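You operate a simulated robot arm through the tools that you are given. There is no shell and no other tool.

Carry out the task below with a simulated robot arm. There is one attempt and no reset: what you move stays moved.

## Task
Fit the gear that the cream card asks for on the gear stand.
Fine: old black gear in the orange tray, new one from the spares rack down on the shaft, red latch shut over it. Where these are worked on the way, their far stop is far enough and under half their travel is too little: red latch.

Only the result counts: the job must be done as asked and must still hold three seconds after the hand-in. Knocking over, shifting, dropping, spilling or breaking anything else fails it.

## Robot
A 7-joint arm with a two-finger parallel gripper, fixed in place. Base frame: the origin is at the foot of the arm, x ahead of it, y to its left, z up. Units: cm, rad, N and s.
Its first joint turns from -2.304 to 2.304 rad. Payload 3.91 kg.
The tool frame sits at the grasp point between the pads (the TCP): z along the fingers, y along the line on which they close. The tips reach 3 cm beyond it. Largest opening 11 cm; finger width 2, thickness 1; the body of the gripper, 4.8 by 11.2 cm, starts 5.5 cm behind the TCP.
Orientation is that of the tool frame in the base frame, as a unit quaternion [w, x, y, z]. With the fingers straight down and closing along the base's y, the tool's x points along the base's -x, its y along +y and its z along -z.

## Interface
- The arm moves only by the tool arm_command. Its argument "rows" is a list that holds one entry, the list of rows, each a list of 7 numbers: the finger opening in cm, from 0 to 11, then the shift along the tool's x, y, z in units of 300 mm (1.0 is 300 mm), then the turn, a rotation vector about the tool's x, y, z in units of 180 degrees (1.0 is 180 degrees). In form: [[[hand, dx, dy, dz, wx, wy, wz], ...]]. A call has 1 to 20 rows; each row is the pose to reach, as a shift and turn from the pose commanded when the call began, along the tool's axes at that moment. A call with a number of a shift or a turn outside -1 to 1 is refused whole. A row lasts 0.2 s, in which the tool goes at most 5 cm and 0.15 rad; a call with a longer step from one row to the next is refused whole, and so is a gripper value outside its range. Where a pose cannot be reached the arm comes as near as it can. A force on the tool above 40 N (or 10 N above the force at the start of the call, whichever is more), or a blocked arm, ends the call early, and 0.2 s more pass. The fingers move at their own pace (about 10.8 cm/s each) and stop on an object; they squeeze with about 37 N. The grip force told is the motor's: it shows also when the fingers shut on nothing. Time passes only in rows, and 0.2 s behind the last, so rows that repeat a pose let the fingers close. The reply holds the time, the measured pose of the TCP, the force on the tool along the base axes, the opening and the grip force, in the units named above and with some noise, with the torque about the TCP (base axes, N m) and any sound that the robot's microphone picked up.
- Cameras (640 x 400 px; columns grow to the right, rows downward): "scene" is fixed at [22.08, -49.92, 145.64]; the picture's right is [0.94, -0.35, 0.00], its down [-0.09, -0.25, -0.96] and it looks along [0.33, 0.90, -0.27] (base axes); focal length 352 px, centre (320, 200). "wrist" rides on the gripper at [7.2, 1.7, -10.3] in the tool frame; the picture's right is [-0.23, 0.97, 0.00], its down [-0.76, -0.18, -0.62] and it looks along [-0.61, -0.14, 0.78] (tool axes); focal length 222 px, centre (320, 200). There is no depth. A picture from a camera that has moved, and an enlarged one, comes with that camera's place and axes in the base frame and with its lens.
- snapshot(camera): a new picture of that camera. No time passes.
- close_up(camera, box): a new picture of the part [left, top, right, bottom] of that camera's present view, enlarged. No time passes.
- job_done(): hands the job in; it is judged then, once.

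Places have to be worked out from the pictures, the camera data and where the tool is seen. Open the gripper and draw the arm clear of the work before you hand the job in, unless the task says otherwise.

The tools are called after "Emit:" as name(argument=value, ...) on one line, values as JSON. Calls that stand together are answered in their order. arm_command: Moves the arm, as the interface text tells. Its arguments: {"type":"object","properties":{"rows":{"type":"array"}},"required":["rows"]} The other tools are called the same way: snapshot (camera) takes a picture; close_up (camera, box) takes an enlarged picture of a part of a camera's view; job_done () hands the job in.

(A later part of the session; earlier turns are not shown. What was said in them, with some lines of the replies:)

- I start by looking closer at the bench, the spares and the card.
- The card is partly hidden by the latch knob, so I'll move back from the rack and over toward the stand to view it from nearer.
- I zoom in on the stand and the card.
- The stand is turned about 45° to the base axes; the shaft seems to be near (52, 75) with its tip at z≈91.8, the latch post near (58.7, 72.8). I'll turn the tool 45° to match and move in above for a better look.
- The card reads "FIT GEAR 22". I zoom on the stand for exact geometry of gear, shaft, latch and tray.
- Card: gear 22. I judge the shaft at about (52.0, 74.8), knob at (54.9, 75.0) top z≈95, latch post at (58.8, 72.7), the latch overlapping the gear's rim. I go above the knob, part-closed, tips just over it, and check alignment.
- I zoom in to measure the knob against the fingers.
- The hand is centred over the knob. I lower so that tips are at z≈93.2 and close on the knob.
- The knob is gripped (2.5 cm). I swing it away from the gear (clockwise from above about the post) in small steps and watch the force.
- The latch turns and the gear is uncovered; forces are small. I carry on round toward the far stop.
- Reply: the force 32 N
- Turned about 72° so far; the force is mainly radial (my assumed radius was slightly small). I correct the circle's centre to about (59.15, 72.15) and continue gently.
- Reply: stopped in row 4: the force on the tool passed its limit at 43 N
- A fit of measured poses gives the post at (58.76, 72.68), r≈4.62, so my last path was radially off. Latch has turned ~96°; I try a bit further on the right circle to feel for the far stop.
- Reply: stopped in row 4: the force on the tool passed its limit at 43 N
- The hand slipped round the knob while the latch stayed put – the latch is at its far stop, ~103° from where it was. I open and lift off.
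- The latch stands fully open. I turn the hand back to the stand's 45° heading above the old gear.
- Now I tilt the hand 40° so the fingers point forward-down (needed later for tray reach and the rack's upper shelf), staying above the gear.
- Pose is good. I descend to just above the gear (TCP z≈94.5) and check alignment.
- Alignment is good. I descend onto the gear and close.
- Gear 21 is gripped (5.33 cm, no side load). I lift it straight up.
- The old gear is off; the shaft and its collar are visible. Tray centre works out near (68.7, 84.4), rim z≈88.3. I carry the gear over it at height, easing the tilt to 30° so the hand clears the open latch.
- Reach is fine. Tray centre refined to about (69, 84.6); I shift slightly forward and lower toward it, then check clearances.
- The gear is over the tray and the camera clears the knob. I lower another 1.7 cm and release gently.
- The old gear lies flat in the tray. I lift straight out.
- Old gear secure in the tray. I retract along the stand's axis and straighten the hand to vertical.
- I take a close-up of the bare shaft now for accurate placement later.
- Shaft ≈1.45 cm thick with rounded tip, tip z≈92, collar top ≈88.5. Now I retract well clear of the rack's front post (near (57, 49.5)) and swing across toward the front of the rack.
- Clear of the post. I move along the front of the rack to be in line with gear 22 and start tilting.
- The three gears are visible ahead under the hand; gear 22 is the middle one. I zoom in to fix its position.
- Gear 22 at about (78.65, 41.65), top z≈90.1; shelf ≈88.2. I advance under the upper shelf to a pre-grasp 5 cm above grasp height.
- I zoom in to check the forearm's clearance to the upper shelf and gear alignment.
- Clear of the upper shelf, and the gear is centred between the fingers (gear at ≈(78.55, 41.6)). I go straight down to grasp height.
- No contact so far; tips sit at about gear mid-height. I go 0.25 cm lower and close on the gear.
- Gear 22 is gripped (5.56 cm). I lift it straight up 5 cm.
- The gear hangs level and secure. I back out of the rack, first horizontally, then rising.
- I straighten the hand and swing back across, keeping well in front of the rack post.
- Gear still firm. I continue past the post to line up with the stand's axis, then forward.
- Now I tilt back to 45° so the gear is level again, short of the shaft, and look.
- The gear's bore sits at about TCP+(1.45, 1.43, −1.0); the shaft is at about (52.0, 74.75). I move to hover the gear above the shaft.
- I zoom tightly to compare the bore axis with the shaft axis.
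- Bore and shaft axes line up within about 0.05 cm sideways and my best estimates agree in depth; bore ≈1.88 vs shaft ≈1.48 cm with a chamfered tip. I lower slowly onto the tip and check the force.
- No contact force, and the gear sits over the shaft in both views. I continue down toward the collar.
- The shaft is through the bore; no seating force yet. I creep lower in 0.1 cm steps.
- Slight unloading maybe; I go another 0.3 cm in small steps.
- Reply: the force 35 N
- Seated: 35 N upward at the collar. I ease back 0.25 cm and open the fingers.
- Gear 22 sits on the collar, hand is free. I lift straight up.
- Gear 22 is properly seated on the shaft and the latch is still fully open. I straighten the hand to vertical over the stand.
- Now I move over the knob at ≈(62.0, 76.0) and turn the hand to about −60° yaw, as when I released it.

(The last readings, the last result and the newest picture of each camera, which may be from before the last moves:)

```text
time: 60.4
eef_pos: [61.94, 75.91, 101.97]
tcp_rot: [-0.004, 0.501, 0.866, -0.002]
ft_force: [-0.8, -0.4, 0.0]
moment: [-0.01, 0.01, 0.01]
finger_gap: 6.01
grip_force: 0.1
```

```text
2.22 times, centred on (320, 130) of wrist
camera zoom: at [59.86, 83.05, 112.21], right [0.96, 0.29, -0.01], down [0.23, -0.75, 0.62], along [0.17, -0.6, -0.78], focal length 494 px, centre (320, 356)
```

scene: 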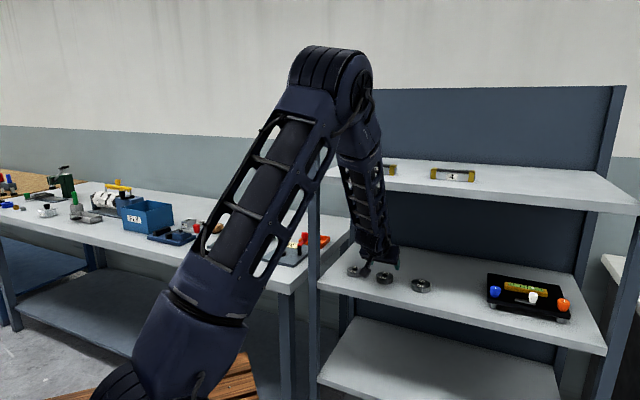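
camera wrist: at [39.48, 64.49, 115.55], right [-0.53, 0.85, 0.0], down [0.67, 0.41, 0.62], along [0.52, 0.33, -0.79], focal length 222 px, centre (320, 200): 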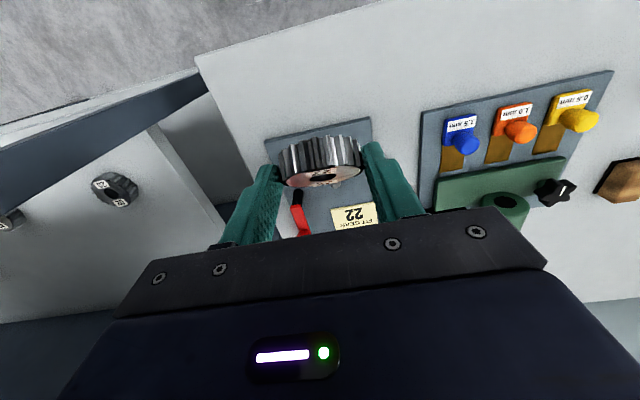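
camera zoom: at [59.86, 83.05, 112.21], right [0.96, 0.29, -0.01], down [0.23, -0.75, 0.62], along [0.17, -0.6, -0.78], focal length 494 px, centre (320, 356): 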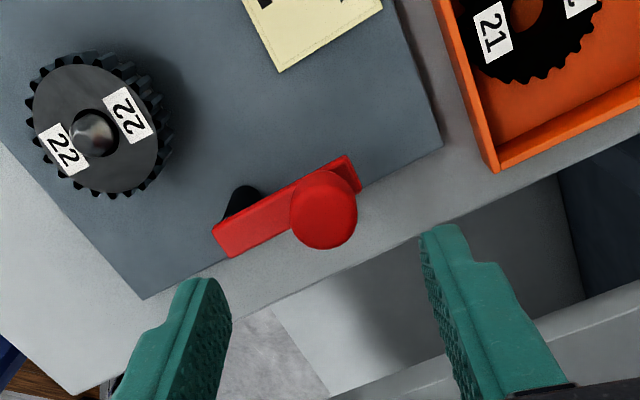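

Knob centre reads (62.04, 76.2). I adjust slightly, go down to z≈96.2 and grip it.

Emit:
arm_command(rows=[[[6, 0.004, 0.004, 0.08, 0, 0, 0], [6, 0.008, 0.0085, 0.15, 0, 0, 0], [6, 0.008, 0.0085, 0.1923, 0, 0, 0], [6, 0.008, 0.0085, 0.1923, 0, 0, 0], [3, 0.008, 0.0085, 0.1923, 0, 0, 0], [0, 0.008, 0.0085, 0.1923, 0, 0, 0], [0, 0.008, 0.0085, 0.1923, 0, 0, 0], [0, 0.008, 0.0085, 0.1923, 0, 0, 0]]])

Emit:
close_up(camera="wrist", box=[220, 40, 420, 220])

```text
time: 62.2
eef_pos: [61.91, 76.16, 96.07]
tcp_rot: [-0.004, 0.499, 0.867, -0.003]
ft_force: [-24.6, -26.2, -2.6]
moment: [-0.72, -0.07, -0.05]
finger_gap: 2.52
grip_force: 45.3
```

```text
2.22 times, centred on (320, 130) of wrist
camera zoom: at [59.79, 83.35, 106.43], right [0.96, 0.29, -0.01], down [0.23, -0.75, 0.62], along [0.17, -0.6, -0.78], focal length 494 px, centre (320, 356)
```

zoom: 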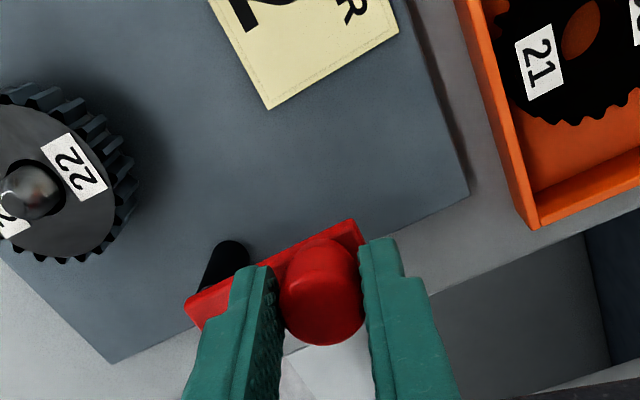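

The knob is gripped; some radial load, which I relax first, then swing it back counter-clockwise about the post.

Emit:
arm_command(rows=[[[0, 0, -0.0064, 0, 0, 0, 0], [0, 0.01, -0.0104, 0, 0, 0, -0.0223], [0, 0.02, -0.0144, 0, 0, 0, -0.0446], [0, 0.0387, -0.0251, 0, 0, 0, -0.0891], [0, 0.0556, -0.0384, 0, 0, 0, -0.1337], [0, 0.0707, -0.0539, 0, 0, 0, -0.1783]]])

Emit:
close_up(camera="wrist", box=[220, 40, 420, 220])

```text
time: 63.6
eef_pos: [59.41, 77.28, 96.13]
tcp_rot: [-0.004, 0.239, 0.971, -0.001]
ft_force: [-2.2, -4.7, -6.8]
moment: [-0.31, -1.03, -0.09]
finger_gap: 2.48
grip_force: 44.9
```

```text
2.22 times, centred on (320, 130) of wrist
camera zoom: at [53.99, 82.13, 106.48], right [0.65, 0.76, -0.01], down [0.6, -0.51, 0.62], along [0.47, -0.41, -0.79], focal length 494 px, centre (320, 356)
```

zoom: 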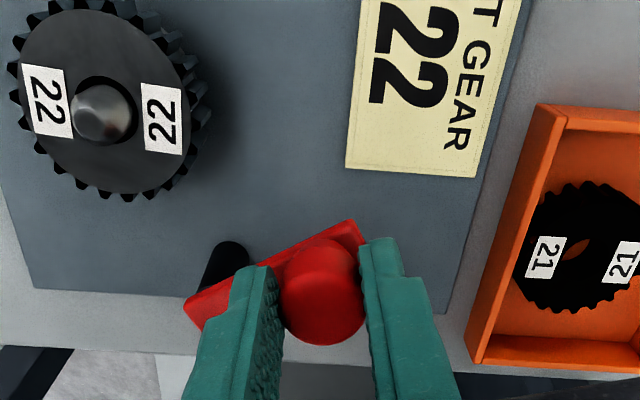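

Moving freely with small forces. I repeat the same arc increments.

Emit:
arm_command(rows=[[[0, 0.02, -0.008, 0, 0, 0, -0.0446], [0, 0.0387, -0.0187, 0, 0, 0, -0.0891], [0, 0.0556, -0.032, 0, 0, 0, -0.1337], [0, 0.0707, -0.0475, 0, 0, 0, -0.1783], [0, 0.0834, -0.0649, 0, 0, 0, -0.2228]]])

Emit:
close_up(camera="wrist", box=[220, 40, 420, 220])

```text
time: 64.8
eef_pos: [56.45, 76.77, 96.09]
tcp_rot: [-0.003, -0.108, 0.994, 0.001]
ft_force: [-0.5, -16.2, -0.1]
moment: [-0.45, -0.15, -0.43]
finger_gap: 2.48
grip_force: 45.2
```

```text
2.22 times, centred on (320, 130) of wrist
camera zoom: at [49.15, 76.77, 106.49], right [0.01, 1.0, 0.0], down [0.79, -0.01, 0.62], along [0.62, -0.01, -0.79], focal length 494 px, centre (320, 356)
```

zoom: 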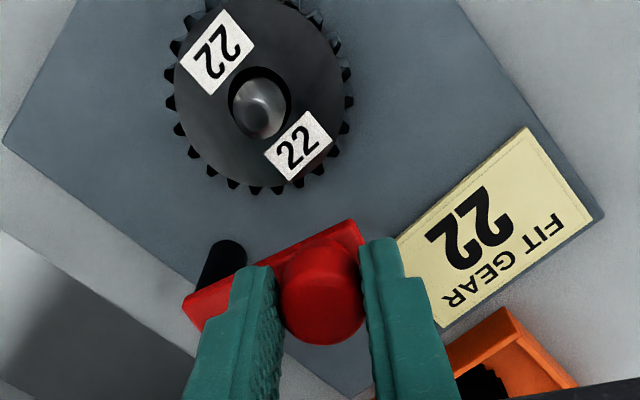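

Angle now ~119° (start was ~149°). I go on 0.42 rad, nudging slightly inward.

Emit:
arm_command(rows=[[[0, 0.01, -0.007, 0, 0, 0, -0.0223], [0, 0.02, -0.011, 0, 0, 0, -0.0446], [0, 0.03, -0.016, 0, 0, 0, -0.0668], [0, 0.0387, -0.0217, 0, 0, 0, -0.0891], [0, 0.0475, -0.028, 0, 0, 0, -0.1114], [0, 0.0556, -0.035, 0, 0, 0, -0.1337]]])

Emit:
close_up(camera="wrist", box=[220, 40, 420, 220])

```text
time: 66.2
eef_pos: [54.99, 75.33, 96.16]
tcp_rot: [-0.004, -0.313, 0.95, 0.001]
ft_force: [9.0, -1.3, -11.2]
moment: [-0.32, -0.06, 0.19]
finger_gap: 2.51
grip_force: 45.6
```

```text
2.22 times, centred on (320, 130) of wrist
camera zoom: at [48.33, 72.4, 106.5], right [-0.39, 0.92, 0.0], down [0.72, 0.31, 0.62], along [0.57, 0.25, -0.79], focal length 494 px, centre (320, 356)
```

zoom: 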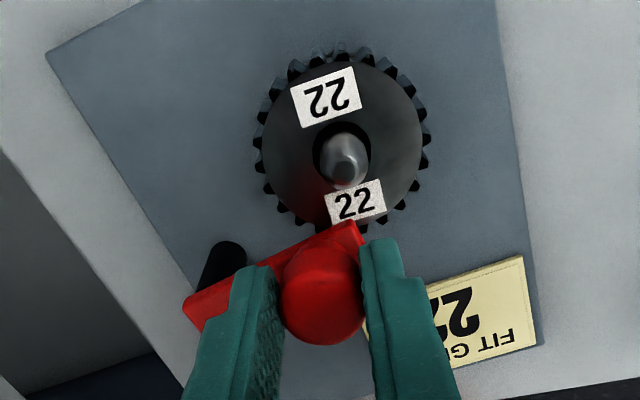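

At ~145° with modest forces. I continue in small steps to find the shut stop.

Emit:
arm_command(rows=[[[0, 0.005, -0.002, 0, 0, 0, -0.0111], [0, 0.01, -0.004, 0, 0, 0, -0.0223], [0, 0.015, -0.006, 0, 0, 0, -0.0334], [0, 0.02, -0.008, 0, 0, 0, -0.0446], [0, 0.02, -0.008, 0, 0, 0, -0.0446]]])

Emit:
close_up(camera="wrist", box=[220, 40, 420, 220])

```text
time: 67.4
eef_pos: [54.87, 75.0, 96.24]
tcp_rot: [-0.003, -0.378, 0.926, 0.002]
ft_force: [22.5, 20.6, -18.4]
moment: [0.67, -1.03, -0.32]
finger_gap: 2.52
grip_force: 44.8
```

```text
2.22 times, centred on (320, 130) of wrist
camera zoom: at [48.56, 71.08, 106.5], right [-0.52, 0.85, 0.0], down [0.67, 0.4, 0.62], along [0.53, 0.32, -0.79], focal length 494 px, centre (320, 356)
```

zoom: 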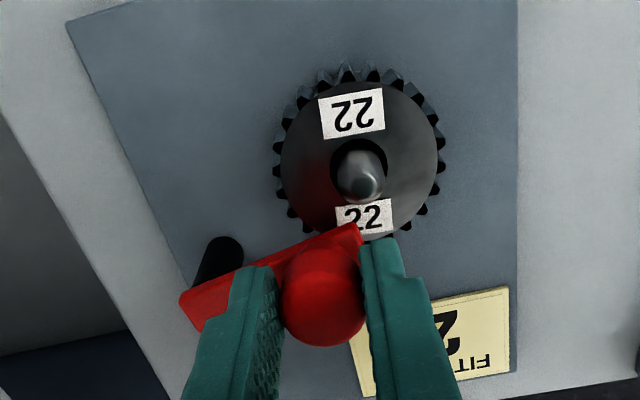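

The latch is back at ~149°, where it was originally, and the reaction (≈30 N) opposes further closing – this looks like the shut stop. I press a bit more to confirm.

Emit:
arm_command(rows=[[[0, 0.006, -0.002, 0, 0, 0, 0], [0, 0.012, -0.004, 0, 0, 0, 0], [0, 0.012, -0.004, 0, 0, 0, 0]]])

Emit:
close_up(camera="wrist", box=[220, 40, 420, 220])

Emit:
close_up(camera="scene", box=[260, 215, 320, 265])

```text
time: 68.2
eef_pos: [54.52, 74.65, 96.31]
tcp_rot: [-0.003, -0.378, 0.926, 0.003]
ft_force: [20.9, 37.2, 4.4]
moment: [0.76, -0.67, -0.27]
finger_gap: 2.54
grip_force: 45.0
```

```text
2.22 times, centred on (320, 130) of wrist
camera zoom: at [48.27, 70.77, 106.58], right [-0.52, 0.85, 0.01], down [0.67, 0.4, 0.62], along [0.53, 0.33, -0.79], focal length 494 px, centre (320, 356)
```

zoom: 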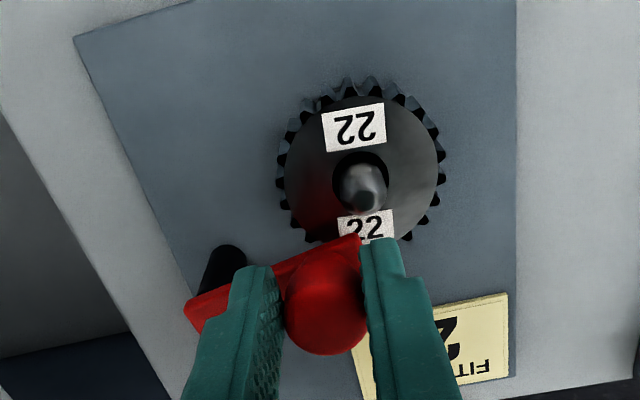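

```text
8.00 times, centred on (290, 240) of scene
camera zoom: at [22.08, -49.92, 145.64], right [0.94, -0.35, 0.0], down [-0.09, -0.25, -0.96], along [0.33, 0.9, -0.27], focal length 2820 px, centre (560, -120)
```

zoom: 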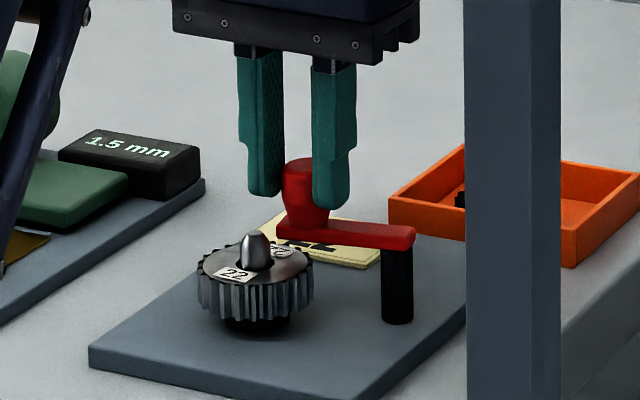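

The latch did not move further – my grip just slid on the knob – so it is shut at its stop, arm over the gear. I open the fingers and lift off.

Emit:
arm_command(rows=[[[4.5, 0.012, -0.004, 0, 0, 0, 0], [5.5, 0.012, -0.004, 0, 0, 0, 0], [5.5, 0.012, -0.004, 0, 0, 0, 0], [5.5, 0.012, -0.004, -0.06, 0, 0, 0], [5.5, 0.012, -0.004, -0.18, 0, 0, 0], [5.5, 0.012, -0.004, -0.32, 0, 0, 0], [5.5, 0.012, -0.004, -0.32, 0, 0, 0]]])

Emit:
close_up(camera="wrist", box=[220, 40, 420, 220])

Emit:
close_up(camera="scene", box=[260, 215, 320, 265])

```text
time: 69.8
eef_pos: [54.44, 74.21, 105.58]
tcp_rot: [-0.004, -0.378, 0.926, 0.001]
ft_force: [-0.4, -0.7, -0.7]
moment: [0.01, 0.0, -0.03]
finger_gap: 5.49
grip_force: 0.1
```

```text
2.22 times, centred on (320, 130) of wrist
camera zoom: at [48.17, 70.36, 115.9], right [-0.52, 0.85, 0.0], down [0.67, 0.41, 0.62], along [0.53, 0.32, -0.79], focal length 494 px, centre (320, 356)
```

zoom: 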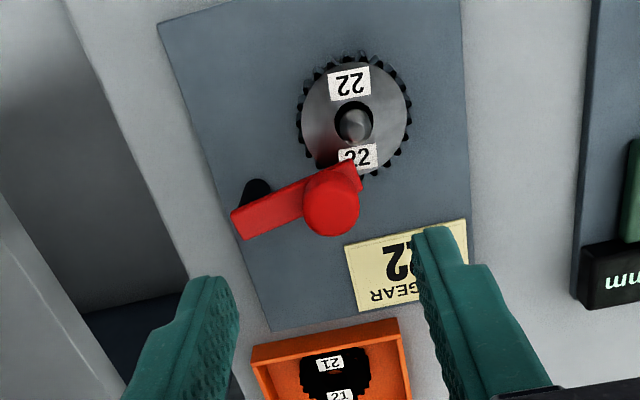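

```text
8.00 times, centred on (290, 240) of scene
camera zoom: at [22.08, -49.92, 145.64], right [0.94, -0.35, 0.0], down [-0.09, -0.25, -0.96], along [0.33, 0.9, -0.27], focal length 2820 px, centre (560, -120)
```

zoom: 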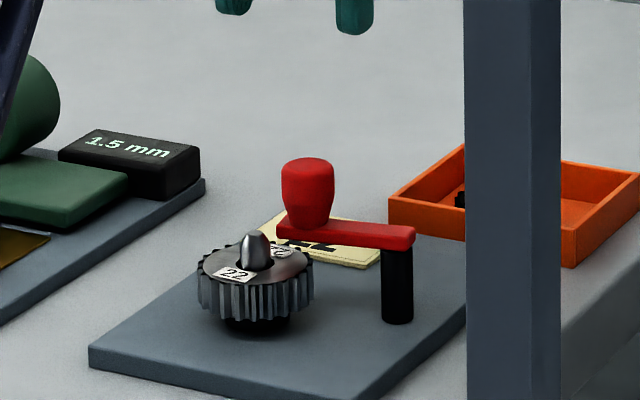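

Latch shut over gear 22, gear 21 in the tray, everything else undisturbed. I draw the arm well clear before handing in.

Emit:
arm_command(rows=[[[5.5, 0.05, 0, -0.08, 0, 0, 0], [5.5, 0.18, 0, -0.14, 0, 0, 0], [5.5, 0.32, 0, -0.2, 0, 0, 0], [5.5, 0.46, 0, -0.25, 0, 0, 0], [5.5, 0.6, 0, -0.25, 0, 0, 0], [5.5, 0.7, 0, -0.25, 0, 0, 0], [5.5, 0.7, 0, -0.25, 0, 0, 0], [5.5, 0.7, 0, -0.25, 0, 0, 0]]])

Emit:
snapshot(camera="scene")

Emit:
snapshot(camera="wrist")

Emit:
close_up(camera="scene", box=[260, 215, 320, 265])

```text
time: 71.6
eef_pos: [39.4, 59.54, 113.3]
tcp_rot: [-0.004, -0.378, 0.926, 0.001]
ft_force: [-1.3, -0.3, 0.3]
moment: [0.03, -0.01, 0.0]
finger_gap: 5.49
grip_force: 0.0
```

```text
taken
```

scene: 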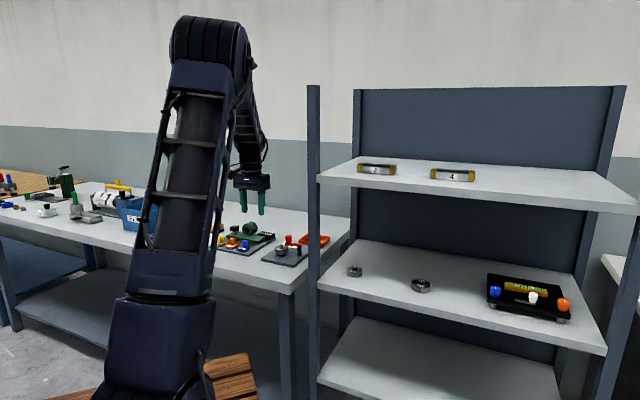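

```text
taken
camera wrist: at [33.14, 55.74, 123.62], right [-0.52, 0.85, 0.0], down [0.67, 0.41, 0.62], along [0.53, 0.32, -0.79], focal length 222 px, centre (320, 200)
```

wrist: 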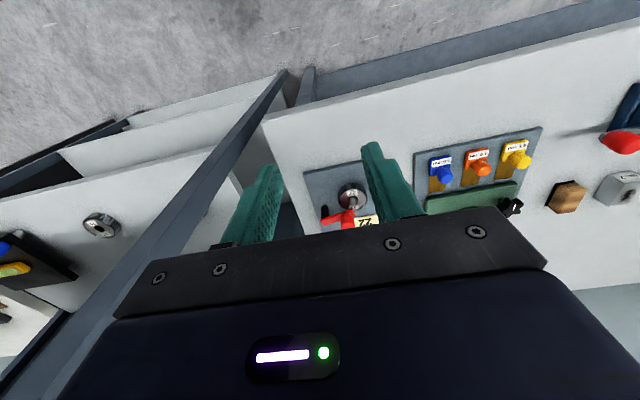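

```text
8.00 times, centred on (290, 240) of scene
camera zoom: at [22.08, -49.92, 145.64], right [0.94, -0.35, 0.0], down [-0.09, -0.25, -0.96], along [0.33, 0.9, -0.27], focal length 2820 px, centre (560, -120)
```

zoom: 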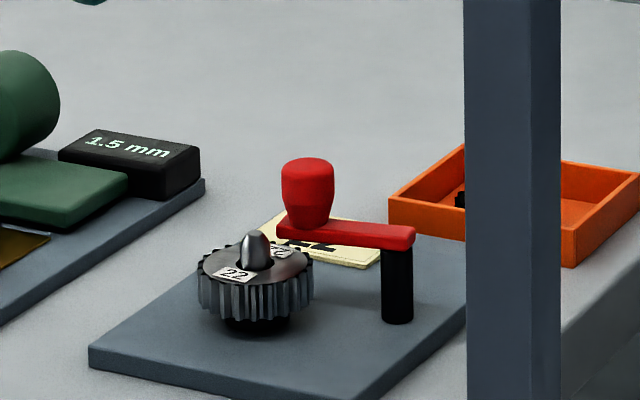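

The arm is clear, gear 22 is seated with the latch shut at the same stop as at the start, and the old gear is in the tray. I hand the job in.

Emit:
job_done()

```text
The job is handed in.
```

I've handed the job in: gear 22, the one the cream card asks for, is on the shaft of the gear stand. The result of the judging hasn't come back.

- **Old gear:** gear 21 is lying flat in the orange tray.
- **New gear:** gear 22 came from the spares rack. I pressed it down until it met the collar, at about 35 N.
- **Red latch:** I opened it about 103°, to its far stop, then swung it back until it would go no further. That is the same position it started in, with its arm over the edge of the gear.

Nothing else looked moved in the final pictures. I opened the gripper and drew the arm clear before handing in.
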